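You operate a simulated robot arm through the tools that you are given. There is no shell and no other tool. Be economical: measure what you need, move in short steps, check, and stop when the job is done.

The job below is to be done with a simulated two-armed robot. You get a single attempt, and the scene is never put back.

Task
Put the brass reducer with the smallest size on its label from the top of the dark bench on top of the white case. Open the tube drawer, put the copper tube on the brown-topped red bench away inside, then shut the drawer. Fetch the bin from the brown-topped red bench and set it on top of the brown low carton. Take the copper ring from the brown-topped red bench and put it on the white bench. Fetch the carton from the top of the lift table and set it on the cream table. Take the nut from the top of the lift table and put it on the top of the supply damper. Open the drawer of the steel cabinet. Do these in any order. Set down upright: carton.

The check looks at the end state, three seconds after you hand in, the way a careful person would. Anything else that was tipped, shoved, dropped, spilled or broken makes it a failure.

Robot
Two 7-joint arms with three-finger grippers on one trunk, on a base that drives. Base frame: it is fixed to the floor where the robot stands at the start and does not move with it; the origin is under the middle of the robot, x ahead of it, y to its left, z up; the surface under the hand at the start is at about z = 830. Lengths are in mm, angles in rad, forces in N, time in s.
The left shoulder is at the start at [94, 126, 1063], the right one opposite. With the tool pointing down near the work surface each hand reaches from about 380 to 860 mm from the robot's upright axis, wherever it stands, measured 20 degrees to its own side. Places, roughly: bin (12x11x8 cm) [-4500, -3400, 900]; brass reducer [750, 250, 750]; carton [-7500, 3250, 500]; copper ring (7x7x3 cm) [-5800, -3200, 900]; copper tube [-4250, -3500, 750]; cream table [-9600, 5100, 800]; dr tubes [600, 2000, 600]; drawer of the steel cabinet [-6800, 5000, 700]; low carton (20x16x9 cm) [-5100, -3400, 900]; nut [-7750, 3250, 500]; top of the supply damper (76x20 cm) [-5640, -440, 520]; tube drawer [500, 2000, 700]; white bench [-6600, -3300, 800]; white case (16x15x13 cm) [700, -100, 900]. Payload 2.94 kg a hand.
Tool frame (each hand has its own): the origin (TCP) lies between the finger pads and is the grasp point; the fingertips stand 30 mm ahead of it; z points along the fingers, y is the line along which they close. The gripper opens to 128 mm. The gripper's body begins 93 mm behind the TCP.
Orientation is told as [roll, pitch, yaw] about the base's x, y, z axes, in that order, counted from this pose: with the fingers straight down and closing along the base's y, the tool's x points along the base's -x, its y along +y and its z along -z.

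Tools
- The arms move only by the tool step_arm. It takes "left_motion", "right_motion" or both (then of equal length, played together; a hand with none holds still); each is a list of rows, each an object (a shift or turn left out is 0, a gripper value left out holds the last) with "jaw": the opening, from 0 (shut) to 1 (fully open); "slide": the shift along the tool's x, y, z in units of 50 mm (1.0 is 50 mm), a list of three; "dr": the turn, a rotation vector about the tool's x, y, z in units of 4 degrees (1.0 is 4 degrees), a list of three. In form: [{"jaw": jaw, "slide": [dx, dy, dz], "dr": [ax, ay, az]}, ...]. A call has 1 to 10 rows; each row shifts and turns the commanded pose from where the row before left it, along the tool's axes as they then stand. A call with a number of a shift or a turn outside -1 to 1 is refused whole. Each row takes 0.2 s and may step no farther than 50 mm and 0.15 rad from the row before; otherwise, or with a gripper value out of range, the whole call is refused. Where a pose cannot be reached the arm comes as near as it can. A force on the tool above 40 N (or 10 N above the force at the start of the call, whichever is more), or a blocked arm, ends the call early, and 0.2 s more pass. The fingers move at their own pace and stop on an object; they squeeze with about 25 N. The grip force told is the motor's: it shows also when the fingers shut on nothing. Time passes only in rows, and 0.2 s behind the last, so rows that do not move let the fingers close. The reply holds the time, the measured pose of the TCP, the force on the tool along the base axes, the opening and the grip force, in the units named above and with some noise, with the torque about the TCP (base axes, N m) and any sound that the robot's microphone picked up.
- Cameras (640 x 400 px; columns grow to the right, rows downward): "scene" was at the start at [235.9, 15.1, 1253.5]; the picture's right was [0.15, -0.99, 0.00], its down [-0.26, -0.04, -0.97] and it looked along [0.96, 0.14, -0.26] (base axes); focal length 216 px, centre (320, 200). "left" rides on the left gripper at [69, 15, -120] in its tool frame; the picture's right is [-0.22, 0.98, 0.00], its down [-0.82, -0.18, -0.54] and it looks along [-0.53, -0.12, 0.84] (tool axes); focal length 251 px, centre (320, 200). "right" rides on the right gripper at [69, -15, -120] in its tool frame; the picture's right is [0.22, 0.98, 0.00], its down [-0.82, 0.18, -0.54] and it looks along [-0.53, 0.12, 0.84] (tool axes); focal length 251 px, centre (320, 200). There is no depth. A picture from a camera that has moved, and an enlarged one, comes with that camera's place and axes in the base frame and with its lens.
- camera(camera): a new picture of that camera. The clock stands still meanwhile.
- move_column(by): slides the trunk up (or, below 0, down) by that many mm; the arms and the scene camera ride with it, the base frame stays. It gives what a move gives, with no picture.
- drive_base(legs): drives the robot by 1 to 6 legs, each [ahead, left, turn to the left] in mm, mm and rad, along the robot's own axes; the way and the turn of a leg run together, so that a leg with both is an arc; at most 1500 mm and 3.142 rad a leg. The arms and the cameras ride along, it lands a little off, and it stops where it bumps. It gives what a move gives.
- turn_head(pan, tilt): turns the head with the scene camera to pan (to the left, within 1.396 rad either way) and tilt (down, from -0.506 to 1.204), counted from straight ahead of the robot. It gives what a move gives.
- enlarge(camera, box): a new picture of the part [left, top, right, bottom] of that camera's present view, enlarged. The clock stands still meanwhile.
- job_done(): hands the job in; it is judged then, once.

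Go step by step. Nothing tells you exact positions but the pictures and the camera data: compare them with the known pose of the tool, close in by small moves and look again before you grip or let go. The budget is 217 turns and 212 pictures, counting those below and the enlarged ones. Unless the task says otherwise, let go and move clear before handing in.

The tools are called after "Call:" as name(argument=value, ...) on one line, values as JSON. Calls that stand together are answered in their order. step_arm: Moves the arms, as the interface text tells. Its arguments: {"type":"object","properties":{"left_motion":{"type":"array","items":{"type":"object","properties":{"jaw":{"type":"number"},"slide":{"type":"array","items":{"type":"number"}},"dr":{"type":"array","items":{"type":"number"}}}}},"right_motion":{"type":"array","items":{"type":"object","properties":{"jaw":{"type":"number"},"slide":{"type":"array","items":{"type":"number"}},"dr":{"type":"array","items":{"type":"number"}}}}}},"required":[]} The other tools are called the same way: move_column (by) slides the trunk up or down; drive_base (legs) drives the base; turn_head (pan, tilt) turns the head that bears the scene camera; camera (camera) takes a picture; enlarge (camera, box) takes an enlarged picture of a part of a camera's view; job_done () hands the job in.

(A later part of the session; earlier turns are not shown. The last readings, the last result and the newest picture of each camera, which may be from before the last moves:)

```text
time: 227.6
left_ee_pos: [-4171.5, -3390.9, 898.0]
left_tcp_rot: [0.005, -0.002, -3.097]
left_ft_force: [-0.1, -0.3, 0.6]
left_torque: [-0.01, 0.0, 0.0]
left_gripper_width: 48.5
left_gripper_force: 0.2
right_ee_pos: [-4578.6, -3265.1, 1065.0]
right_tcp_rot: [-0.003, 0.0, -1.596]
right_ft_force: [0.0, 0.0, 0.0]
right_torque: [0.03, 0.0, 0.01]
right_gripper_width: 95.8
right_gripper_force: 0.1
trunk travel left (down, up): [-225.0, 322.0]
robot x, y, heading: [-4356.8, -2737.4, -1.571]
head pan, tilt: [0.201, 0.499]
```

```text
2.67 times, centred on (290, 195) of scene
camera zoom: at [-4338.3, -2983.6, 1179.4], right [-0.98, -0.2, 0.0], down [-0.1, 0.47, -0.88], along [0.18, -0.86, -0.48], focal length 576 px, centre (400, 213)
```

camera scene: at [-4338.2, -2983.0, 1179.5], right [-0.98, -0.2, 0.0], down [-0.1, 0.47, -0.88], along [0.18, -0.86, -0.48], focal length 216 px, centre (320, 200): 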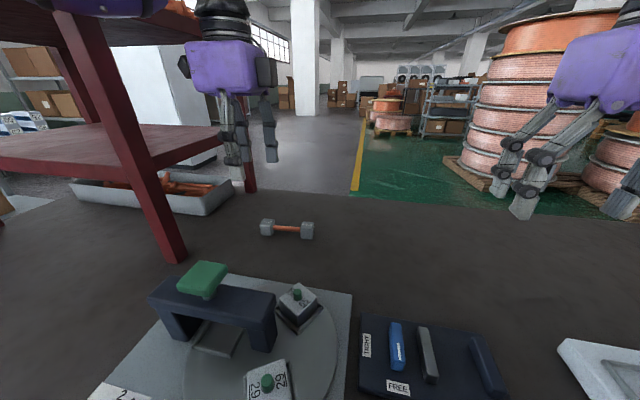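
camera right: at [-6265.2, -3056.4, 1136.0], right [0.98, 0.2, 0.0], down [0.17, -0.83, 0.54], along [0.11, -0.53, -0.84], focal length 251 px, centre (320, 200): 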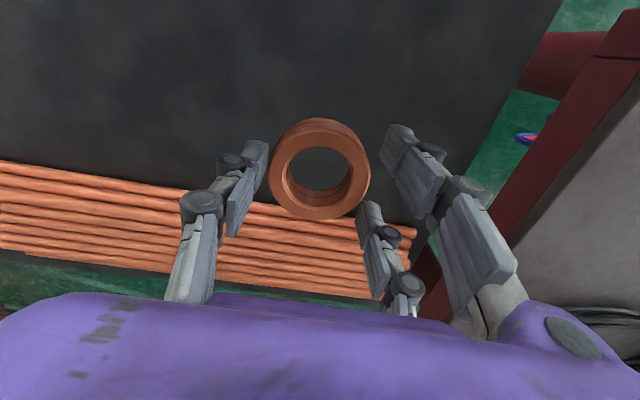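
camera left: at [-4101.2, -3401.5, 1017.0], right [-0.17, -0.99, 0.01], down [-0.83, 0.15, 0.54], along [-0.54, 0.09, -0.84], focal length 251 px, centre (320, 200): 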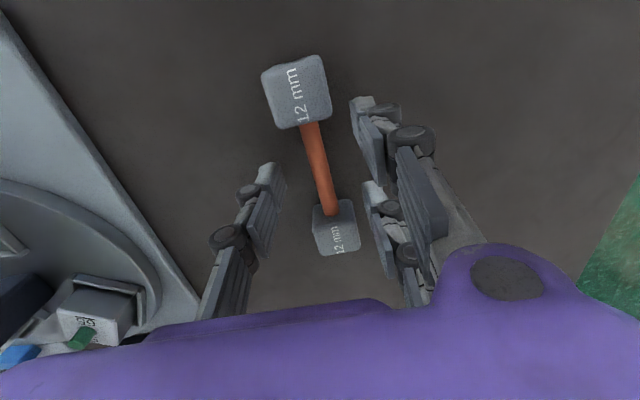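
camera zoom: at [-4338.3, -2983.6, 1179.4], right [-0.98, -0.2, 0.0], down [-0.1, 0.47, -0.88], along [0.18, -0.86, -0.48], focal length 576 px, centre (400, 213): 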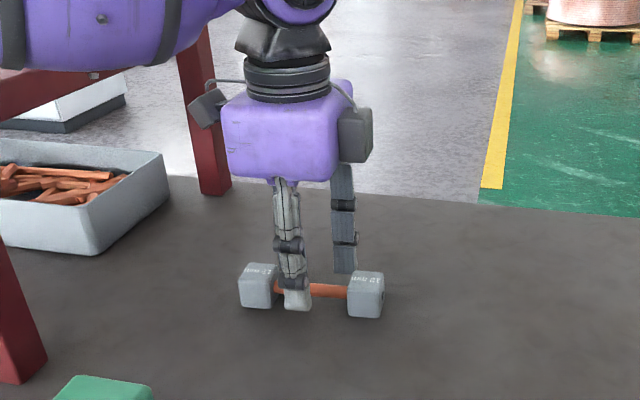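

Call:
step_arm(left_motion=[{"slide": [-0.04, 0, 0.1]}, {"jaw": 0.2}, {"jaw": 0.1}, {"jaw": 0.0}, {"jaw": 0}, {"jaw": 0}])

Call:
camera(camera="left")

```text
time: 229.0
left_ee_pos: [-4173.1, -3390.5, 892.4]
left_tcp_rot: [0.006, -0.005, -3.095]
left_ft_force: [-0.1, -0.4, 0.6]
left_torque: [0.01, 0.14, -0.01]
left_gripper_width: 21.5
left_gripper_force: 25.6
right_ee_pos: [-4576.7, -3265.1, 1065.3]
right_tcp_rot: [-0.002, 0.003, -1.595]
right_ft_force: [-0.3, -0.8, 1.3]
right_torque: [0.02, -0.01, 0.0]
right_gripper_width: 96.4
right_gripper_force: 0.0
trunk travel left (down, up): [-225.0, 322.0]
robot x, y, heading: [-4358.5, -2739.5, -1.569]
head pan, tilt: [0.201, 0.499]
```

```text
96 pictures are left
camera left: at [-4102.7, -3401.7, 1012.5], right [-0.17, -0.99, 0.01], down [-0.83, 0.15, 0.54], along [-0.54, 0.09, -0.84], focal length 251 px, centre (320, 200)
```

left: 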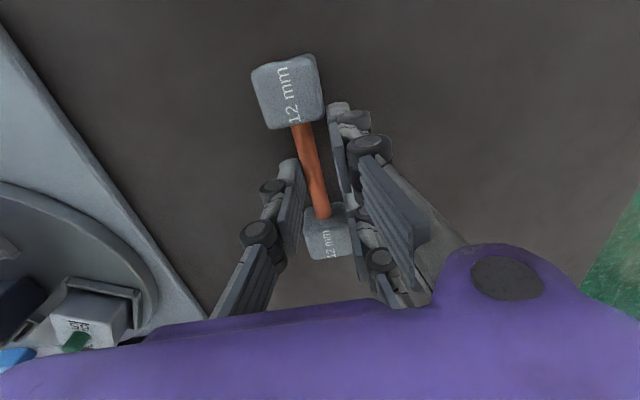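

Holding at 21.5 mm, 25 N. Lift gently and check.

Call:
step_arm(left_motion=[{"slide": [0, 0, -0.2]}, {"slide": [0, 0, -0.4]}, {"slide": [0, -0.2, -0.8]}, {"slide": [0, -0.4, -0.8]}, {"slide": [0, -0.6, -0.7]}, {"slide": [0, -0.6, -0.5]}, {}])

Call:
camera(camera="left")

Call:
camera(camera="scene")

```text
time: 230.6
left_ee_pos: [-4172.5, -3300.0, 1062.2]
left_tcp_rot: [0.004, -0.003, -3.097]
left_ft_force: [0.4, 0.4, -1.1]
left_torque: [0.0, -0.02, 0.01]
left_gripper_width: 21.3
left_gripper_force: 25.4
right_ee_pos: [-4578.1, -3265.5, 1065.3]
right_tcp_rot: [-0.003, 0.002, -1.595]
right_ft_force: [-0.1, -0.7, -0.4]
right_torque: [0.05, -0.03, -0.02]
right_gripper_width: 95.8
right_gripper_force: 0.0
trunk travel left (down, up): [-225.0, 322.0]
robot x, y, heading: [-4358.0, -2736.1, -1.57]
head pan, tilt: [0.201, 0.499]
```

```text
95 pictures are left
camera left: at [-4104.3, -3311.2, 1180.5], right [-0.17, -0.99, 0.0], down [-0.83, 0.14, 0.54], along [-0.54, 0.09, -0.84], focal length 251 px, centre (320, 200)
```

left: 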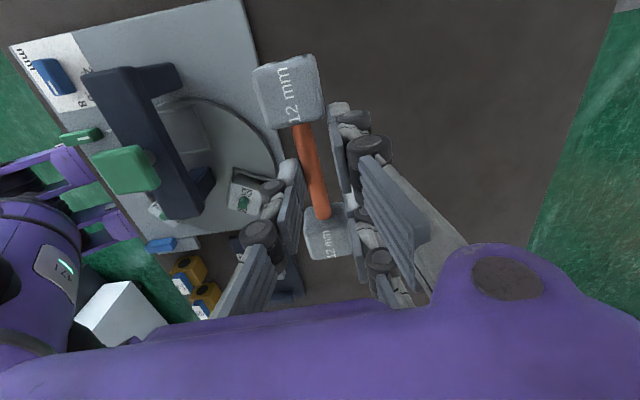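

```text
94 pictures are left
camera scene: at [-4338.3, -2984.4, 1179.2], right [-0.98, -0.2, 0.0], down [-0.1, 0.47, -0.88], along [0.18, -0.86, -0.48], focal length 216 px, centre (320, 200)
```

scene: 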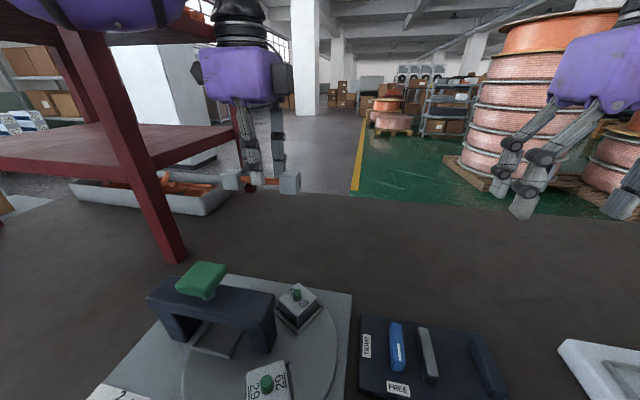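

The tube is held level. Now I'll drive it back the way I came toward the tube drawer, facing +x.

Call:
drive_base(legs=[[-430, 0, 0], [0, 0, 1.57], [1380, 0, 0], [0, 1500, 0], [0, 1450, 0]])

Call:
turn_head(pan=0.0, tilt=0.3)

Call:
camera(camera="scene")

```text
time: 268.5
left_ee_pos: [-2549.3, 818.1, 1061.1]
left_tcp_rot: [0.005, -0.004, -1.471]
left_ft_force: [-0.3, 0.3, -0.5]
left_torque: [0.0, -0.03, 0.01]
left_gripper_width: 21.3
left_gripper_force: 25.1
right_ee_pos: [-2561.9, 413.1, 1065.8]
right_tcp_rot: [-0.002, 0.0, 0.026]
right_ft_force: [0.8, -0.6, 0.3]
right_torque: [-0.01, 0.02, 0.02]
right_gripper_width: 95.6
right_gripper_force: 0.1
trunk travel left (down, up): [-225.0, 322.0]
robot x, y, heading: [-3100.2, 607.0, 0.052]
head pan, tilt: [0.201, 0.499]
```

```text
time: 269.2
left_ee_pos: [-2549.3, 816.6, 1060.9]
left_tcp_rot: [0.005, -0.005, -1.474]
left_ft_force: [1.1, 0.2, -1.4]
left_torque: [-0.01, 0.01, 0.03]
left_gripper_width: 21.3
left_gripper_force: 25.1
right_ee_pos: [-2561.9, 413.2, 1065.4]
right_tcp_rot: [0.0, 0.002, 0.027]
right_ft_force: [0.1, 0.1, -0.6]
right_torque: [0.02, 0.03, -0.01]
right_gripper_width: 95.8
right_gripper_force: 0.0
trunk travel left (down, up): [-225.0, 322.0]
robot x, y, heading: [-3098.0, 606.2, 0.051]
head pan, tilt: [0.0, 0.3]
```

```text
93 pictures are left
camera scene: at [-2847.6, 620.4, 1197.7], right [0.05, -1.0, 0.0], down [-0.3, -0.02, -0.96], along [0.95, 0.05, -0.3], focal length 216 px, centre (320, 200)
```

scene: 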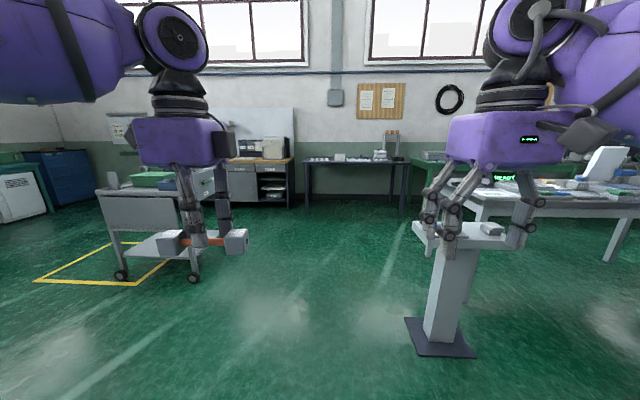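

The way is clear: pedestal to the right, cart to the left. Drive to in front of the drawer bench.

Call:
drive_base(legs=[[0, 0, -0.05], [1400, 280, 0], [1290, 0, 0], [0, 1000, 0]])

Call:
turn_head(pan=0.1, tilt=0.55)

Call:
camera(camera="scene")

```text
time: 291.5
left_ee_pos: [194.6, 2002.4, 1061.4]
left_tcp_rot: [0.006, -0.002, -1.575]
left_ft_force: [0.4, -0.3, -1.4]
left_torque: [-0.01, 0.0, 0.0]
left_gripper_width: 21.2
left_gripper_force: 24.9
right_ee_pos: [142.5, 1600.4, 1065.4]
right_tcp_rot: [-0.002, 0.0, -0.074]
right_ft_force: [0.3, 1.2, 0.0]
right_torque: [0.01, 0.0, 0.03]
right_gripper_width: 95.7
right_gripper_force: 0.1
trunk travel left (down, up): [-225.0, 322.0]
robot x, y, heading: [-374.3, 1843.7, -0.048]
head pan, tilt: [0.0, 0.3]
```

```text
time: 292.2
left_ee_pos: [195.1, 2002.4, 1060.9]
left_tcp_rot: [0.004, -0.003, -1.573]
left_ft_force: [-0.1, -0.3, -0.8]
left_torque: [0.02, 0.02, 0.02]
left_gripper_width: 21.7
left_gripper_force: 25.3
right_ee_pos: [142.7, 1601.2, 1065.1]
right_tcp_rot: [0.0, 0.0, -0.075]
right_ft_force: [-0.9, 0.1, -1.1]
right_torque: [-0.02, 0.02, 0.0]
right_gripper_width: 96.1
right_gripper_force: 0.1
trunk travel left (down, up): [-225.0, 322.0]
robot x, y, heading: [-374.2, 1847.2, -0.043]
head pan, tilt: [0.099, 0.55]
```

```text
92 pictures are left
camera scene: at [-125.0, 1844.9, 1174.8], right [0.05, -1.0, 0.0], down [-0.52, -0.03, -0.85], along [0.85, 0.05, -0.52], focal length 216 px, centre (320, 200)
```

scene: 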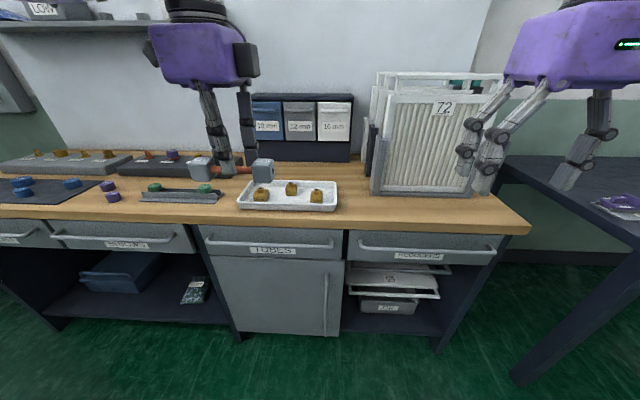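

The TUBES drawer is in view with a bar handle at ≈ (355, 2020, 720). Zoom to judge the handle's standoff.

Call:
enlarge(camera="scene", box=[190, 200, 360, 290])

Call:
camera(camera="right")

```text
3.76 times, centred on (275, 245) of scene
camera zoom: at [-125.0, 1844.9, 1174.8], right [0.05, -1.0, 0.0], down [-0.52, -0.03, -0.85], along [0.85, 0.05, -0.52], focal length 813 px, centre (489, 31)
```

zoom: 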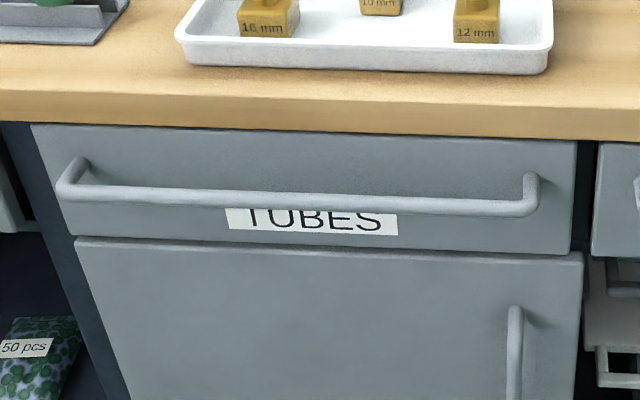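

```text
90 pictures are left
camera right: at [72.4, 1593.1, 1185.6], right [-0.14, 0.99, 0.0], down [0.83, 0.12, 0.54], along [0.53, 0.08, -0.84], focal length 251 px, centre (320, 200)
```

right: 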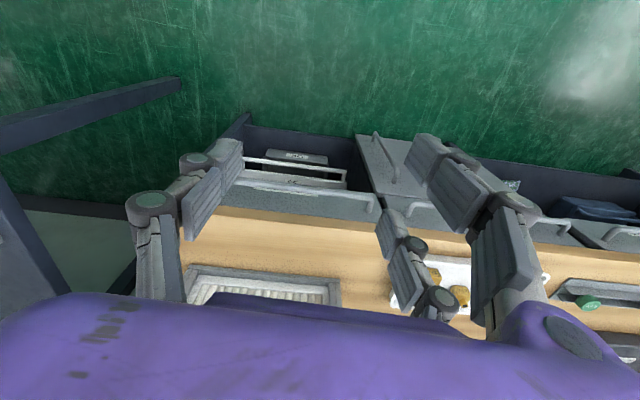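

Bar handle ≈ (357, 2025, 722) with ~40 mm standoff. I'll rotate the right wrist 90° so it closes along x, and pull the left hand back a little.

Call:
step_arm(right_motion=[{"dr": [0, 0, -1]}, {"dr": [0, 0, -1]}, {"dr": [0, 0, -1]}, {"dr": [0, 0, -1]}, {"dr": [0, 0, -1]}, {"dr": [0, 0, -1]}, {"dr": [0, 0, -1]}, {"dr": [0, 0, -1]}, {"dr": [0, 0, -1]}, {"dr": [0, 0, -1]}], left_motion=[{"slide": [0, -0.8, 0]}, {"slide": [0, -0.8, 0]}, {"slide": [0, -0.8, 0]}, {}, {}, {}, {}, {}, {}, {}])

Call:
step_arm(right_motion=[{"dr": [0, 0, -1]}, {"dr": [0, 0, -1]}, {"dr": [0, 0, -1]}, {"dr": [0, 0, -1]}, {"dr": [0, 0, -1]}, {"dr": [0, 0, -1]}, {"dr": [0, 0, -1]}, {"dr": [0, 0, -1]}, {"dr": [0, 0, -1]}, {"dr": [0, 0, -1]}])

Call:
step_arm(right_motion=[{"dr": [0, 0, -1]}, {"dr": [0, 0, -1]}, {"dr": [0, 0, -0.9], "jaw": 0.45}, {}])

Call:
drive_base(legs=[[0, 100, 0.046]])

```text
time: 294.4
left_ee_pos: [75.7, 2003.7, 1062.9]
left_tcp_rot: [0.004, -0.004, -1.575]
left_ft_force: [0.2, 0.4, -1.1]
left_torque: [0.04, 0.03, -0.03]
left_gripper_width: 21.6
left_gripper_force: 25.0
right_ee_pos: [143.3, 1601.5, 1066.2]
right_tcp_rot: [0.001, 0.002, 0.627]
right_ft_force: [0.6, -0.9, 0.3]
right_torque: [-0.01, -0.03, -0.01]
right_gripper_width: 96.1
right_gripper_force: 0.1
trunk travel left (down, up): [-225.0, 322.0]
robot x, y, heading: [-374.1, 1845.6, -0.043]
head pan, tilt: [0.099, 0.55]
```

```text
time: 296.6
left_ee_pos: [76.4, 2004.0, 1062.8]
left_tcp_rot: [0.005, -0.004, -1.574]
left_ft_force: [0.6, 0.1, -1.6]
left_torque: [-0.01, -0.01, 0.03]
left_gripper_width: 21.6
left_gripper_force: 25.5
right_ee_pos: [66.7, 1691.8, 1033.6]
right_tcp_rot: [0.0, 0.003, 1.323]
right_ft_force: [0.6, 0.8, -0.2]
right_torque: [0.0, 0.0, -0.01]
right_gripper_width: 95.9
right_gripper_force: 0.1
right hand out of reach, approached as far as the arm can: row 4, 5, 6, 7, 8, 9, 10
trunk travel left (down, up): [-225.0, 322.0]
robot x, y, heading: [-373.5, 1849.0, -0.043]
head pan, tilt: [0.099, 0.55]
```

```text
time: 297.6
left_ee_pos: [75.6, 2003.5, 1063.4]
left_tcp_rot: [0.006, -0.003, -1.575]
left_ft_force: [-0.2, 0.0, -0.5]
left_torque: [0.0, -0.04, -0.03]
left_gripper_width: 21.4
left_gripper_force: 24.4
right_ee_pos: [34.5, 1721.3, 1022.4]
right_tcp_rot: [-0.001, 0.001, 1.523]
right_ft_force: [0.0, 0.0, -0.5]
right_torque: [0.0, 0.01, 0.0]
right_gripper_width: 57.6
right_gripper_force: 0.0
right hand out of reach, approached as far as the arm can: row 1, 2, 3
trunk travel left (down, up): [-225.0, 322.0]
robot x, y, heading: [-373.8, 1845.7, -0.044]
head pan, tilt: [0.099, 0.55]
```

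```text
time: 299.2
left_ee_pos: [70.0, 2125.3, 1060.5]
left_tcp_rot: [0.006, -0.004, -1.525]
left_ft_force: [0.1, 0.1, -0.6]
left_torque: [-0.04, 0.0, -0.01]
left_gripper_width: 21.6
left_gripper_force: 25.1
right_ee_pos: [43.3, 1842.7, 1023.4]
right_tcp_rot: [0.001, 0.002, 1.569]
right_ft_force: [-0.4, 0.8, -1.0]
right_torque: [-0.03, -0.03, -0.02]
right_gripper_width: 57.8
right_gripper_force: 0.0
trunk travel left (down, up): [-225.0, 322.0]
robot x, y, heading: [-371.4, 1948.0, -0.001]
head pan, tilt: [0.099, 0.55]
```

Call:
move_column(by=-150)

Call:
step_arm(right_motion=[{"slide": [0, -0.8, 0.4]}, {"slide": [0, -0.8, 0.4]}, {"slide": [0, -0.8, 0.4]}, {}])

Call:
drive_base(legs=[[60, 0, 0]])

Call:
camera(camera="right")

Call:
camera(camera="scene")

```text
time: 300.9
left_ee_pos: [69.4, 2124.3, 913.4]
left_tcp_rot: [0.004, -0.003, -1.528]
left_ft_force: [0.0, -0.4, -1.0]
left_torque: [-0.02, -0.04, -0.01]
left_gripper_width: 21.8
left_gripper_force: 24.7
right_ee_pos: [41.6, 1842.1, 874.4]
right_tcp_rot: [-0.002, 0.0, 1.568]
right_ft_force: [0.5, 0.4, -0.5]
right_torque: [0.02, -0.03, -0.02]
right_gripper_width: 57.7
right_gripper_force: 0.1
trunk travel left (down, up): [-75.0, 472.0]
robot x, y, heading: [-369.7, 1948.0, -0.004]
head pan, tilt: [0.099, 0.55]
```

```text
time: 301.9
left_ee_pos: [69.3, 2124.9, 913.0]
left_tcp_rot: [0.005, -0.002, -1.525]
left_ft_force: [0.5, -0.4, -0.5]
left_torque: [0.02, 0.01, 0.02]
left_gripper_width: 21.7
left_gripper_force: 25.1
right_ee_pos: [118.2, 1871.4, 808.8]
right_tcp_rot: [-0.002, 0.002, 1.566]
right_ft_force: [-0.7, 0.5, -1.0]
right_torque: [0.02, 0.02, 0.0]
right_gripper_width: 57.9
right_gripper_force: 0.0
right hand out of reach, approached as far as the arm can: row 2, 3
trunk travel left (down, up): [-75.0, 472.0]
robot x, y, heading: [-370.1, 1944.5, -0.0]
head pan, tilt: [0.099, 0.55]
```

```text
time: 302.9
left_ee_pos: [131.1, 2125.5, 911.8]
left_tcp_rot: [0.004, -0.004, -1.529]
left_ft_force: [-0.1, 0.4, -1.3]
left_torque: [0.01, 0.04, -0.01]
left_gripper_width: 21.8
left_gripper_force: 25.1
right_ee_pos: [179.2, 1870.5, 807.9]
right_tcp_rot: [0.0, 0.002, 1.565]
right_ft_force: [0.5, 0.5, 0.0]
right_torque: [-0.01, 0.03, -0.01]
right_gripper_width: 57.5
right_gripper_force: 0.0
trunk travel left (down, up): [-75.0, 472.0]
robot x, y, heading: [-311.5, 1942.6, 0.001]
head pan, tilt: [0.099, 0.55]
```

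```text
89 pictures are left
camera right: at [194.2, 1804.1, 928.3], right [-0.98, -0.21, 0.0], down [-0.18, 0.82, 0.54], along [-0.11, 0.53, -0.84], focal length 251 px, centre (320, 200)
```

right: 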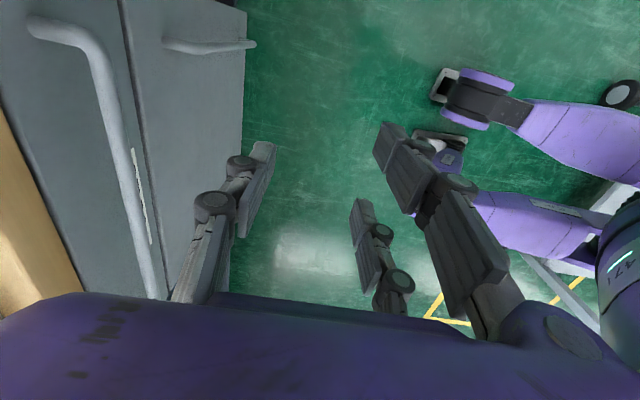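

```text
88 pictures are left
camera scene: at [-4.6, 1957.1, 1002.7], right [0.1, -0.99, 0.0], down [-0.52, -0.05, -0.85], along [0.85, 0.09, -0.52], focal length 216 px, centre (320, 200)
```

scene: 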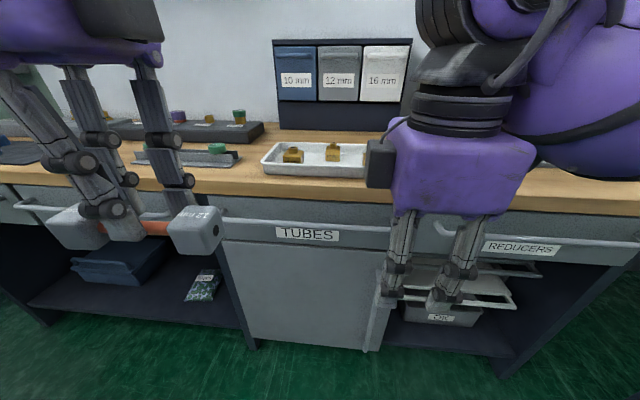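

The handle's bar is at x≈352 with its right end at y≈1838. I'll shift the base left so the right hand works farther to its own side.

Call:
drive_base(legs=[[45, 140, 0]])

Call:
step_arm(right_motion=[{"slide": [0.8, -0.4, 0]}, {"slide": [0.8, -0.4, 0]}, {"slide": [0.8, -0.4, 0]}, {"slide": [0, -0.6, 0]}, {}])

Call:
camera(camera="right")

```text
time: 304.8
left_ee_pos: [175.8, 2265.9, 911.8]
left_tcp_rot: [0.004, -0.003, -1.528]
left_ft_force: [0.9, -0.6, -1.3]
left_torque: [-0.01, 0.03, 0.0]
left_gripper_width: 21.5
left_gripper_force: 25.2
right_ee_pos: [223.2, 2012.8, 808.2]
right_tcp_rot: [-0.003, 0.0, 1.564]
right_ft_force: [0.1, 0.7, -0.4]
right_torque: [-0.02, -0.01, -0.02]
right_gripper_width: 57.4
right_gripper_force: 0.0
trunk travel left (down, up): [-75.0, 472.0]
robot x, y, heading: [-267.1, 2087.4, 0.0]
head pan, tilt: [0.099, 0.55]
```

```text
time: 306.0
left_ee_pos: [174.4, 2266.6, 911.6]
left_tcp_rot: [0.005, -0.004, -1.53]
left_ft_force: [-0.7, -0.6, -1.0]
left_torque: [0.05, -0.01, -0.01]
left_gripper_width: 21.5
left_gripper_force: 25.6
right_ee_pos: [203.1, 1978.0, 800.0]
right_tcp_rot: [-0.002, 0.002, 1.56]
right_ft_force: [-0.2, 0.1, -0.3]
right_torque: [-0.04, 0.02, 0.04]
right_gripper_width: 57.6
right_gripper_force: 0.0
right hand out of reach, approached as far as the arm can: row 1, 2, 3, 4
trunk travel left (down, up): [-75.0, 472.0]
robot x, y, heading: [-271.7, 2089.5, 0.001]
head pan, tilt: [0.099, 0.55]
```

```text
87 pictures are left
camera right: at [216.5, 1911.3, 919.7], right [-0.98, -0.2, 0.0], down [-0.17, 0.82, 0.54], along [-0.11, 0.53, -0.84], focal length 251 px, centre (320, 200)
```

right: 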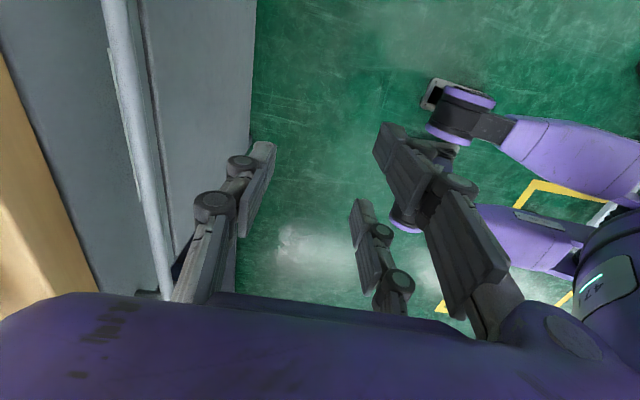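

The +90° wrist pose has poor reach on this arm; the left arm used -90° well. I'll turn the right wrist through to -90° instead.

Call:
step_arm(right_motion=[{"slide": [0, 0.4, -0.8], "dr": [0, 0, 1]}, {"slide": [0, 0, -0.5], "dr": [0, 0, 1]}, {"dr": [0, 0, 1]}, {"dr": [0, 0, 1]}, {"dr": [0, 0, 1]}, {"dr": [0, 0, 1]}, {"dr": [0, 0, 1]}, {"dr": [0, 0, 1]}, {"dr": [0, 0, 1]}, {"dr": [0, 0, 1]}])

Call:
step_arm(right_motion=[{"dr": [0, 0, 1]}, {"dr": [0, 0, 1]}, {"dr": [0, 0, 1]}, {"dr": [0, 0, 1]}, {"dr": [0, 0, 1]}, {"dr": [0, 0, 1]}, {"dr": [0, 0, 1]}, {"dr": [0, 0, 1]}, {"dr": [0, 0, 1]}, {"dr": [0, 0, 1]}])

Call:
step_arm(right_motion=[{"dr": [0, 0, 1]}, {"dr": [0, 0, 1]}, {"dr": [0, 0, 1]}, {"dr": [0, 0, 1]}, {"dr": [0, 0, 1]}, {"dr": [0, 0, 1]}, {"dr": [0, 0, 1]}, {"dr": [0, 0, 1]}, {"dr": [0, 0, 1]}, {"dr": [0, 0, 1]}])

Call:
step_arm(right_motion=[{"dr": [0, 0, 1]}, {"dr": [0, 0, 1]}, {"dr": [0, 0, 1]}, {"dr": [0, 0, 1]}, {"dr": [0, 0, 1]}, {"dr": [0, 0, 1]}, {"dr": [0, 0, 1]}, {"dr": [0, 0, 1]}, {"dr": [0, 0, 1]}, {"dr": [0, 0, 1]}])

Call:
step_arm(right_motion=[{"dr": [0, 0, 1]}, {"dr": [0, 0, 1]}, {"dr": [0, 0, 1]}, {"dr": [0, 0, 1]}, {"dr": [0, 0, 0.9]}])

Call:
step_arm(right_motion=[{"slide": [-0.8, 0, 0.2]}, {"slide": [-0.8, 0.4, 0.2]}, {"slide": [-0.8, 0.6, 0.2]}, {"slide": [0, 0.6, 0.2]}, {}])

Call:
camera(camera="right")

```text
time: 308.2
left_ee_pos: [176.0, 2265.6, 912.5]
left_tcp_rot: [0.004, -0.003, -1.53]
left_ft_force: [-0.4, 0.8, -0.7]
left_torque: [-0.01, 0.02, -0.01]
left_gripper_width: 21.1
left_gripper_force: 25.3
right_ee_pos: [182.7, 1980.2, 863.2]
right_tcp_rot: [-0.001, -0.001, 0.864]
right_ft_force: [0.1, -0.1, 0.0]
right_torque: [0.01, -0.01, 0.03]
right_gripper_width: 57.6
right_gripper_force: 0.0
trunk travel left (down, up): [-75.0, 472.0]
robot x, y, heading: [-265.8, 2088.2, -0.002]
head pan, tilt: [0.099, 0.55]
```

```text
time: 310.4
left_ee_pos: [174.4, 2264.9, 913.1]
left_tcp_rot: [0.006, -0.001, -1.53]
left_ft_force: [-1.2, 0.1, -1.1]
left_torque: [-0.03, 0.01, 0.02]
left_gripper_width: 21.2
left_gripper_force: 25.3
right_ee_pos: [184.2, 1979.9, 863.4]
right_tcp_rot: [-0.002, -0.002, 0.165]
right_ft_force: [-0.2, 0.4, -1.1]
right_torque: [-0.03, -0.01, 0.05]
right_gripper_width: 57.5
right_gripper_force: 0.2
trunk travel left (down, up): [-75.0, 472.0]
robot x, y, heading: [-269.5, 2088.1, -0.003]
head pan, tilt: [0.099, 0.55]
```

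```text
time: 312.6
left_ee_pos: [174.4, 2266.0, 912.8]
left_tcp_rot: [0.005, -0.003, -1.528]
left_ft_force: [-0.3, 0.5, -1.3]
left_torque: [0.0, -0.01, 0.01]
left_gripper_width: 21.3
left_gripper_force: 24.8
right_ee_pos: [182.0, 1979.6, 864.3]
right_tcp_rot: [0.0, -0.003, -0.532]
right_ft_force: [0.5, 0.9, 0.0]
right_torque: [0.0, -0.05, 0.02]
right_gripper_width: 57.5
right_gripper_force: 0.0
trunk travel left (down, up): [-75.0, 472.0]
robot x, y, heading: [-266.3, 2085.1, -0.001]
head pan, tilt: [0.099, 0.55]
```

```text
time: 314.8
left_ee_pos: [175.0, 2266.2, 912.1]
left_tcp_rot: [0.004, -0.003, -1.529]
left_ft_force: [0.8, -0.2, -1.0]
left_torque: [-0.02, 0.0, 0.02]
left_gripper_width: 21.8
left_gripper_force: 25.3
right_ee_pos: [182.4, 1979.7, 863.9]
right_tcp_rot: [0.0, -0.003, -1.232]
right_ft_force: [0.1, -0.2, 0.8]
right_torque: [0.0, 0.0, -0.01]
right_gripper_width: 57.5
right_gripper_force: 0.0
trunk travel left (down, up): [-75.0, 472.0]
robot x, y, heading: [-264.7, 2088.8, -0.002]
head pan, tilt: [0.099, 0.55]
```

```text
time: 316.0
left_ee_pos: [175.7, 2266.4, 912.5]
left_tcp_rot: [0.005, -0.004, -1.529]
left_ft_force: [-0.9, -0.1, -0.9]
left_torque: [-0.01, -0.02, 0.03]
left_gripper_width: 21.3
left_gripper_force: 25.0
right_ee_pos: [182.0, 1979.5, 863.4]
right_tcp_rot: [0.002, -0.003, -1.572]
right_ft_force: [0.0, 0.8, 0.0]
right_torque: [0.01, -0.01, -0.04]
right_gripper_width: 57.5
right_gripper_force: 0.0
trunk travel left (down, up): [-75.0, 472.0]
robot x, y, heading: [-266.6, 2086.3, -0.003]
head pan, tilt: [0.099, 0.55]
```

```text
refused: row 3 steps farther than a row can; nothing moved
```

```text
86 pictures are left
camera right: at [167.2, 2050.5, 983.3], right [0.98, 0.21, 0.0], down [0.18, -0.82, 0.54], along [0.12, -0.53, -0.84], focal length 251 px, centre (320, 200)
```

right: 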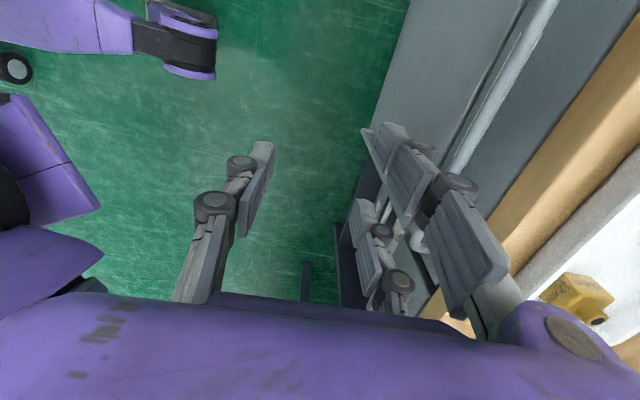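

Call:
step_arm(right_motion=[{"slide": [-0.35, 0.6, 0]}, {"slide": [-0.35, 0.6, 0]}, {"slide": [-0.35, 0.6, 0]}, {"slide": [-0.35, 0.6, 0]}, {"slide": [-0.2, 0.5, 0]}, {}])

Call:
camera(camera="right")

Call:
camera(camera="scene")

```text
time: 317.4
left_ee_pos: [175.1, 2266.3, 911.7]
left_tcp_rot: [0.005, -0.005, -1.529]
left_ft_force: [-0.5, 0.7, -0.9]
left_torque: [-0.02, 0.02, 0.0]
left_gripper_width: 21.6
left_gripper_force: 24.6
right_ee_pos: [328.5, 1899.7, 863.5]
right_tcp_rot: [0.001, -0.001, -1.571]
right_ft_force: [-0.4, -0.7, -0.3]
right_torque: [-0.02, 0.0, 0.01]
right_gripper_width: 57.5
right_gripper_force: 0.0
trunk travel left (down, up): [-75.0, 472.0]
robot x, y, heading: [-264.8, 2088.3, 0.006]
head pan, tilt: [0.099, 0.55]
```

```text
85 pictures are left
camera right: at [312.2, 1970.3, 983.0], right [0.98, 0.21, 0.0], down [0.18, -0.82, 0.54], along [0.12, -0.53, -0.84], focal length 251 px, centre (320, 200)
```

right: 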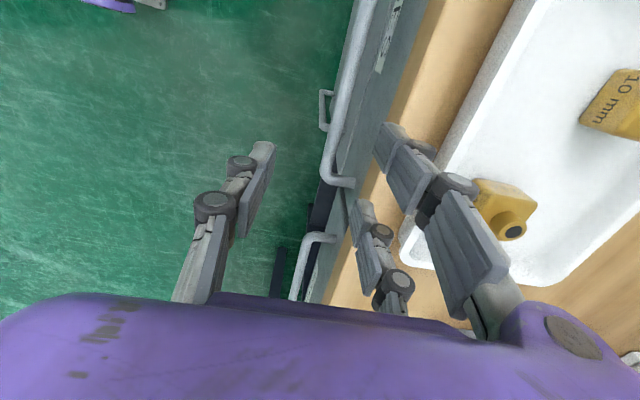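

```text
84 pictures are left
camera scene: at [39.2, 2098.2, 1003.0], right [0.1, -1.0, 0.0], down [-0.52, -0.05, -0.85], along [0.85, 0.08, -0.52], focal length 216 px, centre (320, 200)
```

scene: 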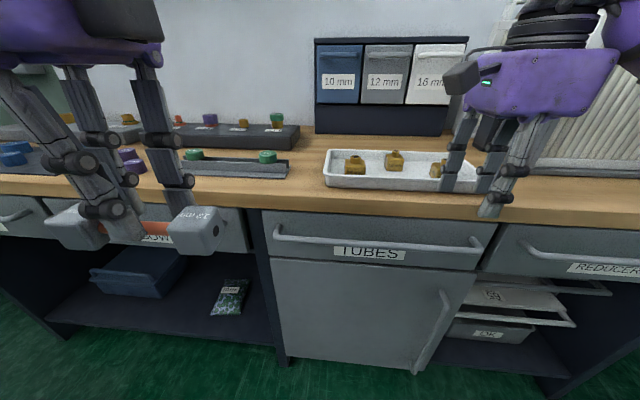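

Bar at x≈346 (standoff face at x≈382). Narrow the jaw to 28 mm, centre over the bar and descend partway.

Call:
step_arm(right_motion=[{"slide": [0.2, 0.4, 0], "jaw": 0.24}, {"slide": [0, 0, 0.8]}, {"slide": [0, 0, 0.5]}, {}])

Call:
camera(camera="right")

Call:
enlarge(camera="scene", box=[400, 120, 560, 280])

```text
time: 318.4
left_ee_pos: [173.6, 2266.4, 912.5]
left_tcp_rot: [0.007, -0.004, -1.529]
left_ft_force: [0.4, -0.2, -0.3]
left_torque: [0.01, 0.0, -0.03]
left_gripper_width: 21.4
left_gripper_force: 25.2
right_ee_pos: [346.2, 1909.7, 798.6]
right_tcp_rot: [0.001, -0.002, -1.569]
right_ft_force: [0.4, -0.2, -0.1]
right_torque: [0.02, -0.02, 0.0]
right_gripper_width: 30.6
right_gripper_force: 0.1
trunk travel left (down, up): [-75.0, 472.0]
robot x, y, heading: [-267.7, 2085.6, -0.001]
head pan, tilt: [0.099, 0.55]
```

```text
83 pictures are left
camera right: at [330.0, 1980.6, 918.7], right [0.98, 0.21, 0.0], down [0.18, -0.82, 0.54], along [0.12, -0.53, -0.84], focal length 251 px, centre (320, 200)
```

right: 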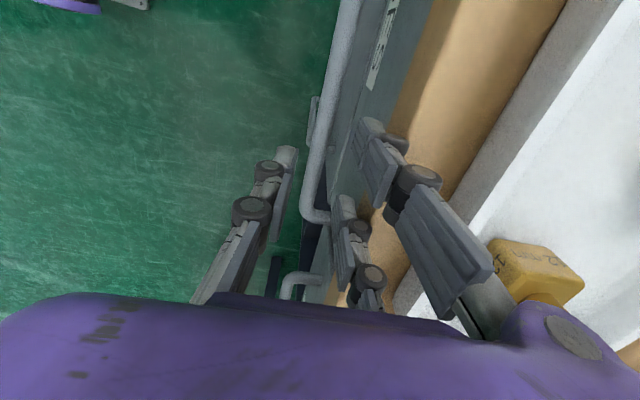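

```text
2.50 times, centred on (480, 200) of scene
camera zoom: at [39.2, 2098.2, 1003.0], right [0.1, -1.0, 0.0], down [-0.52, -0.05, -0.85], along [0.85, 0.08, -0.52], focal length 540 px, centre (-80, 200)
```

zoom: 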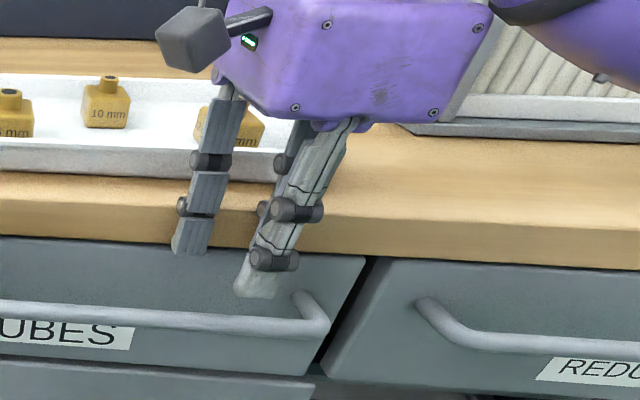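

Aligned over the bar. Descend to grip height.

Call:
step_arm(right_motion=[{"slide": [0, 0, 0.5]}, {"slide": [0, 0, 0.4]}, {"slide": [0, 0, 0.3]}, {"slide": [0, 0, 0.26]}, {}])

Call:
camera(camera="right")

Call:
enlarge(camera="scene", box=[400, 120, 560, 280])

```text
time: 319.6
left_ee_pos: [170.6, 2266.7, 913.7]
left_tcp_rot: [0.008, -0.001, -1.528]
left_ft_force: [-0.9, -0.4, -0.2]
left_torque: [0.02, -0.04, -0.01]
left_gripper_width: 21.4
left_gripper_force: 25.4
right_ee_pos: [345.8, 1909.9, 727.2]
right_tcp_rot: [0.005, -0.003, -1.569]
right_ft_force: [-22.7, -0.2, 17.4]
right_torque: [-0.05, -2.31, -0.18]
right_gripper_width: 24.4
right_gripper_force: 0.0
trunk travel left (down, up): [-75.0, 472.0]
robot x, y, heading: [-271.4, 2085.7, -0.004]
head pan, tilt: [0.099, 0.55]
```

```text
81 pictures are left
camera right: at [328.4, 1981.2, 847.2], right [0.98, 0.22, 0.0], down [0.18, -0.82, 0.54], along [0.12, -0.53, -0.84], focal length 251 px, centre (320, 200)
```

right: 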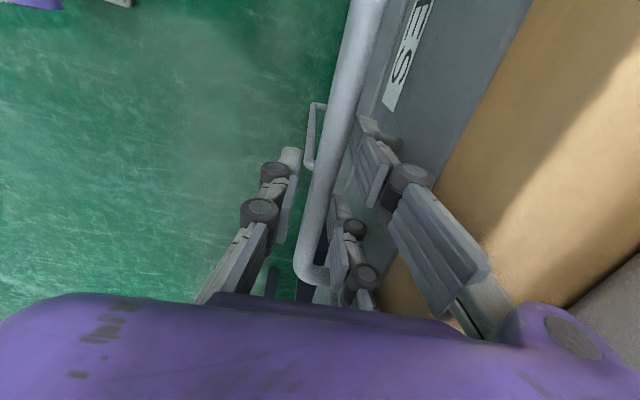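

```text
2.50 times, centred on (480, 200) of scene
camera zoom: at [36.1, 2098.5, 1004.0], right [0.1, -1.0, 0.0], down [-0.52, -0.05, -0.85], along [0.85, 0.08, -0.52], focal length 540 px, centre (-80, 200)
```

zoom: 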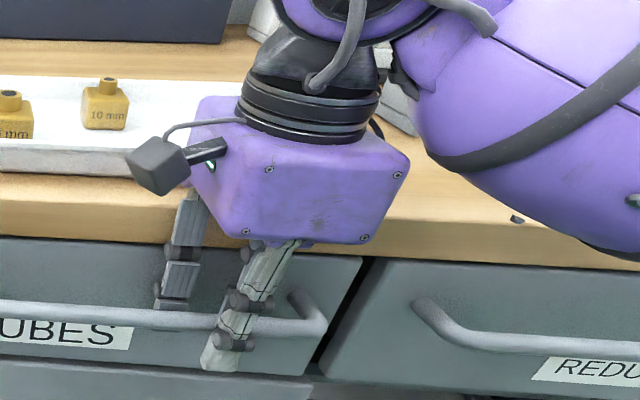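

The fingers straddle the bar (slight contact). Close the grip.

Call:
step_arm(right_motion=[{"slide": [0, -0.06, 0], "jaw": 0.1}, {"jaw": 0}, {"jaw": 0}, {"jaw": 0}])

Call:
camera(camera="right")

```text
time: 320.6
left_ee_pos: [175.1, 2266.3, 911.8]
left_tcp_rot: [0.006, -0.003, -1.528]
left_ft_force: [-0.2, 0.0, -1.9]
left_torque: [0.02, -0.03, -0.01]
left_gripper_width: 21.6
left_gripper_force: 25.3
right_ee_pos: [344.7, 1912.2, 724.0]
right_tcp_rot: [0.001, -0.002, -1.571]
right_ft_force: [4.5, -0.8, -1.2]
right_torque: [0.06, -0.04, 0.12]
right_gripper_width: 12.6
right_gripper_force: 40.1
trunk travel left (down, up): [-75.0, 472.0]
robot x, y, heading: [-266.3, 2084.9, 0.002]
head pan, tilt: [0.099, 0.55]
```

```text
79 pictures are left
camera right: at [329.5, 1981.1, 844.0], right [0.98, 0.21, 0.0], down [0.18, -0.82, 0.54], along [0.12, -0.53, -0.84], focal length 251 px, centre (320, 200)
```

right: 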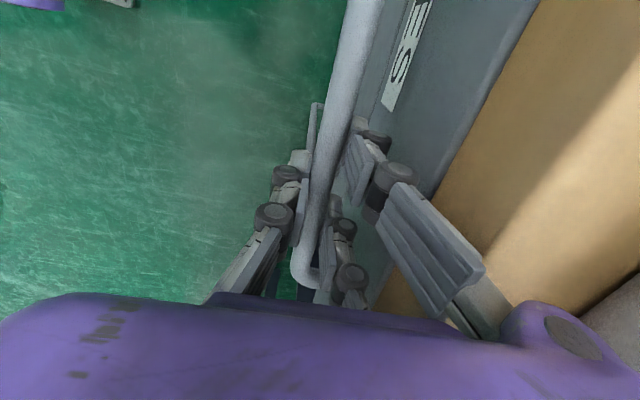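

Bar gripped. Pull the drawer by backing the base 240 mm.

Call:
drive_base(legs=[[-240, 0, 0]])

Call:
turn_head(pan=0.0, tilt=0.7)

Call:
camera(camera="scene")

```text
time: 322.4
left_ee_pos: [-64.5, 2266.0, 911.6]
left_tcp_rot: [0.004, -0.003, -1.525]
left_ft_force: [-0.8, -1.0, -0.4]
left_torque: [0.01, 0.04, 0.01]
left_gripper_width: 21.4
left_gripper_force: 25.1
right_ee_pos: [105.1, 1909.8, 725.0]
right_tcp_rot: [0.0, -0.001, -1.57]
right_ft_force: [2.1, -9.6, -10.7]
right_torque: [-0.66, 0.0, -0.22]
right_gripper_width: 12.6
right_gripper_force: 39.5
trunk travel left (down, up): [-75.0, 472.0]
robot x, y, heading: [-505.7, 2090.1, 0.002]
head pan, tilt: [0.099, 0.55]
```

```text
time: 323.1
left_ee_pos: [-64.5, 2265.8, 912.0]
left_tcp_rot: [0.003, -0.002, -1.524]
left_ft_force: [1.0, 0.3, 0.0]
left_torque: [-0.02, -0.01, 0.01]
left_gripper_width: 21.4
left_gripper_force: 25.3
right_ee_pos: [107.1, 1909.8, 724.1]
right_tcp_rot: [0.001, -0.005, -1.569]
right_ft_force: [-0.5, -5.1, -5.3]
right_torque: [0.75, 0.01, -0.17]
right_gripper_width: 12.3
right_gripper_force: 39.8
trunk travel left (down, up): [-75.0, 472.0]
robot x, y, heading: [-505.1, 2090.4, 0.001]
head pan, tilt: [0.0, 0.7]
```

```text
78 pictures are left
camera scene: at [-203.4, 2089.3, 989.7], right [0.0, -1.0, 0.0], down [-0.64, 0.0, -0.77], along [0.77, 0.0, -0.64], focal length 216 px, centre (320, 200)
```

scene: 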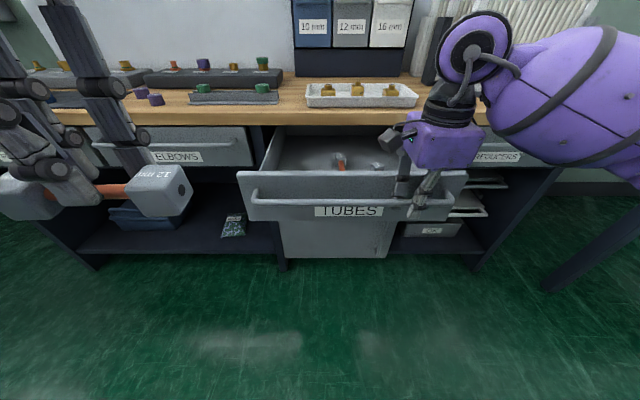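

The drawer is open ~240 mm. Release the handle, lift the right hand, and shift the base so the left hand reaches the drawer interior.

Call:
step_arm(right_motion=[{"jaw": 0.22}, {"jaw": 0.22}, {"slide": [0, 0, -0.5]}, {"slide": [0, 0, -0.8]}, {"slide": [0, 0, -0.8]}, {"slide": [0, 0, -0.8]}, {"slide": [0, -0.8, 0]}, {"slide": [0, -0.8, 0]}])

Call:
drive_base(legs=[[110, -150, 0]])

Call:
turn_head(pan=0.2, tilt=0.7)

Call:
camera(camera="scene")

Call:
camera(camera="left")

```text
time: 324.9
left_ee_pos: [-64.0, 2267.2, 912.3]
left_tcp_rot: [0.004, -0.004, -1.525]
left_ft_force: [-0.8, -0.3, -0.6]
left_torque: [0.04, -0.01, -0.01]
left_gripper_width: 21.5
left_gripper_force: 25.0
right_ee_pos: [23.8, 1912.4, 871.4]
right_tcp_rot: [0.002, -0.003, -1.57]
right_ft_force: [0.9, -0.6, 0.4]
right_torque: [-0.02, -0.03, -0.01]
right_gripper_width: 28.2
right_gripper_force: 0.1
trunk travel left (down, up): [-75.0, 472.0]
robot x, y, heading: [-505.3, 2087.5, 0.003]
head pan, tilt: [0.0, 0.7]
```

```text
time: 326.8
left_ee_pos: [46.2, 2113.9, 912.4]
left_tcp_rot: [0.006, -0.003, -1.527]
left_ft_force: [0.6, -0.4, -1.0]
left_torque: [0.0, 0.02, -0.02]
left_gripper_width: 21.3
left_gripper_force: 25.5
right_ee_pos: [135.3, 1758.2, 870.8]
right_tcp_rot: [0.001, -0.004, -1.573]
right_ft_force: [-0.3, -0.4, 0.8]
right_torque: [0.05, 0.04, -0.02]
right_gripper_width: 27.9
right_gripper_force: 0.1
trunk travel left (down, up): [-75.0, 472.0]
robot x, y, heading: [-396.3, 1933.5, -0.0]
head pan, tilt: [0.0, 0.7]
```

```text
time: 327.6
left_ee_pos: [46.5, 2113.9, 912.9]
left_tcp_rot: [0.005, -0.002, -1.529]
left_ft_force: [0.5, -1.1, -1.4]
left_torque: [-0.01, 0.01, -0.02]
left_gripper_width: 21.5
left_gripper_force: 24.6
right_ee_pos: [134.6, 1760.3, 869.6]
right_tcp_rot: [0.0, -0.004, -1.573]
right_ft_force: [0.1, 0.3, 0.2]
right_torque: [0.03, -0.01, -0.02]
right_gripper_width: 28.3
right_gripper_force: 0.0
trunk travel left (down, up): [-75.0, 472.0]
robot x, y, heading: [-395.4, 1939.8, -0.001]
head pan, tilt: [0.201, 0.7]
```

```text
77 pictures are left
camera scene: at [-95.5, 1954.4, 989.8], right [0.2, -0.98, 0.0], down [-0.63, -0.13, -0.76], along [0.75, 0.15, -0.64], focal length 216 px, centre (320, 200)
```

scene: 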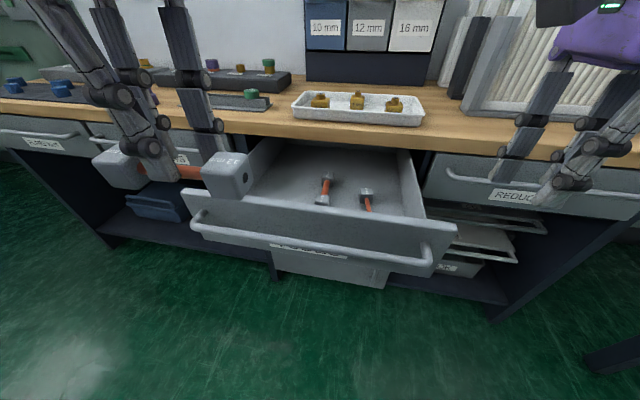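

```text
76 pictures are left
camera left: at [57.6, 2184.2, 1032.0], right [0.98, -0.17, 0.01], down [-0.15, -0.83, 0.54], along [-0.09, -0.54, -0.84], focal length 251 px, centre (320, 200)
```

left: 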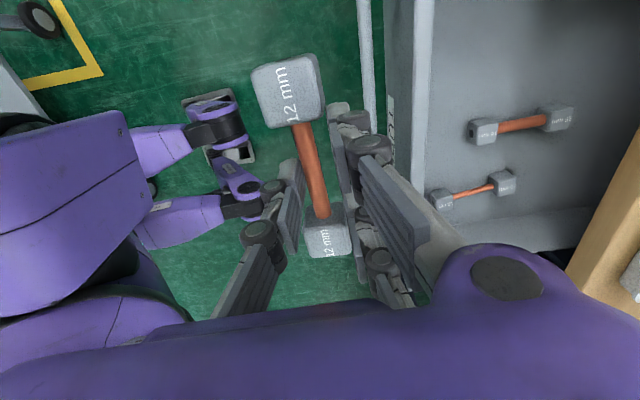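

The drawer has free space on its left. Move the tube over (235, 2115) and begin lowering.

Call:
step_arm(left_motion=[{"slide": [0, 0.94, 0]}, {"slide": [0, 0.94, 0]}, {"slide": [0, 0.94, 0]}, {"slide": [0, 0.94, 0]}, {"slide": [0, 0, 0.8]}, {"slide": [0, 0, 0.8]}, {"slide": [0, 0, 0.6]}, {}])

Call:
camera(camera="left")

Call:
camera(camera="scene")

```text
time: 329.4
left_ee_pos: [233.7, 2120.2, 802.2]
left_tcp_rot: [0.005, -0.002, -1.53]
left_ft_force: [0.7, -0.1, -0.6]
left_torque: [0.0, -0.02, 0.0]
left_gripper_width: 21.3
left_gripper_force: 25.2
right_ee_pos: [133.8, 1759.3, 870.2]
right_tcp_rot: [0.002, -0.004, -1.573]
right_ft_force: [0.0, 0.1, 0.2]
right_torque: [0.01, -0.01, 0.02]
right_gripper_width: 28.1
right_gripper_force: 0.0
trunk travel left (down, up): [-75.0, 472.0]
robot x, y, heading: [-396.6, 1936.4, -0.0]
head pan, tilt: [0.201, 0.7]
```

```text
75 pictures are left
camera left: at [244.6, 2190.7, 922.6], right [0.98, -0.17, 0.01], down [-0.15, -0.83, 0.54], along [-0.09, -0.54, -0.84], focal length 251 px, centre (320, 200)
```

left: 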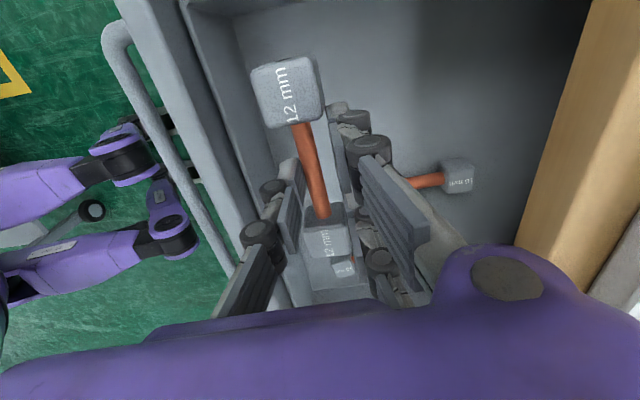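

```text
74 pictures are left
camera scene: at [-95.5, 1954.4, 989.8], right [0.2, -0.98, 0.0], down [-0.63, -0.13, -0.76], along [0.75, 0.15, -0.64], focal length 216 px, centre (320, 200)
```

scene: 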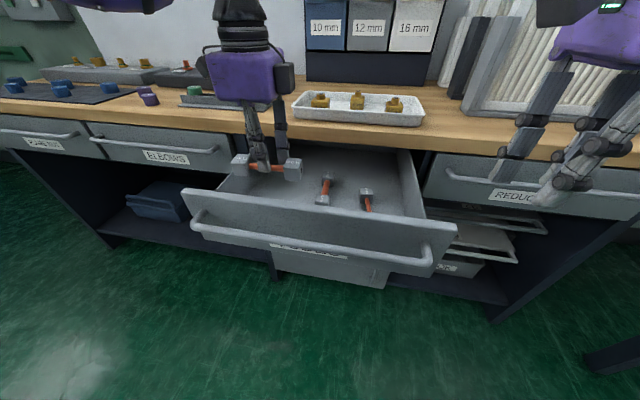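

Call:
step_arm(left_motion=[{"slide": [-0.12, 0, 0.4]}, {"slide": [0, 0, 0.6]}, {"slide": [0, 0, 0.3]}, {}])

Call:
enlarge(camera="scene", box=[180, 80, 440, 280])

Call:
camera(camera="left")

```text
time: 330.4
left_ee_pos: [236.0, 2114.9, 738.9]
left_tcp_rot: [0.006, -0.002, -1.528]
left_ft_force: [0.3, 0.5, -0.8]
left_torque: [-0.02, -0.01, 0.0]
left_gripper_width: 21.2
left_gripper_force: 25.0
right_ee_pos: [134.5, 1759.4, 870.3]
right_tcp_rot: [0.002, -0.003, -1.573]
right_ft_force: [0.3, 0.2, 0.2]
right_torque: [0.0, 0.01, 0.0]
right_gripper_width: 28.0
right_gripper_force: 0.1
trunk travel left (down, up): [-75.0, 472.0]
robot x, y, heading: [-393.1, 1937.9, 0.002]
head pan, tilt: [0.201, 0.7]
```

```text
2.00 times, centred on (310, 180) of scene
camera zoom: at [-95.5, 1954.4, 989.8], right [0.2, -0.98, 0.0], down [-0.63, -0.13, -0.76], along [0.75, 0.15, -0.64], focal length 432 px, centre (340, 240)
```

zoom: 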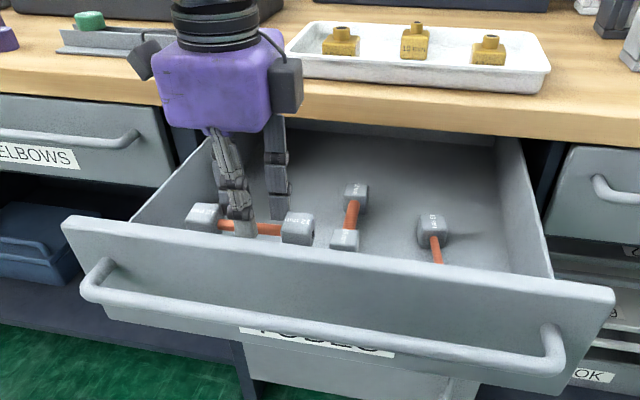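

```text
72 pictures are left
camera left: at [247.5, 2184.7, 857.7], right [0.98, -0.17, 0.01], down [-0.15, -0.83, 0.54], along [-0.09, -0.54, -0.84], focal length 251 px, centre (320, 200)
```

left: 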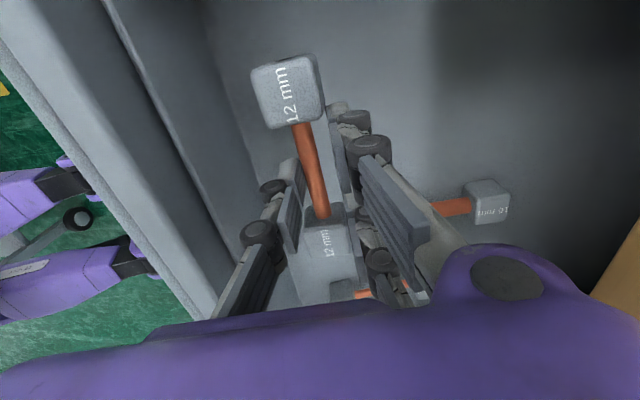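

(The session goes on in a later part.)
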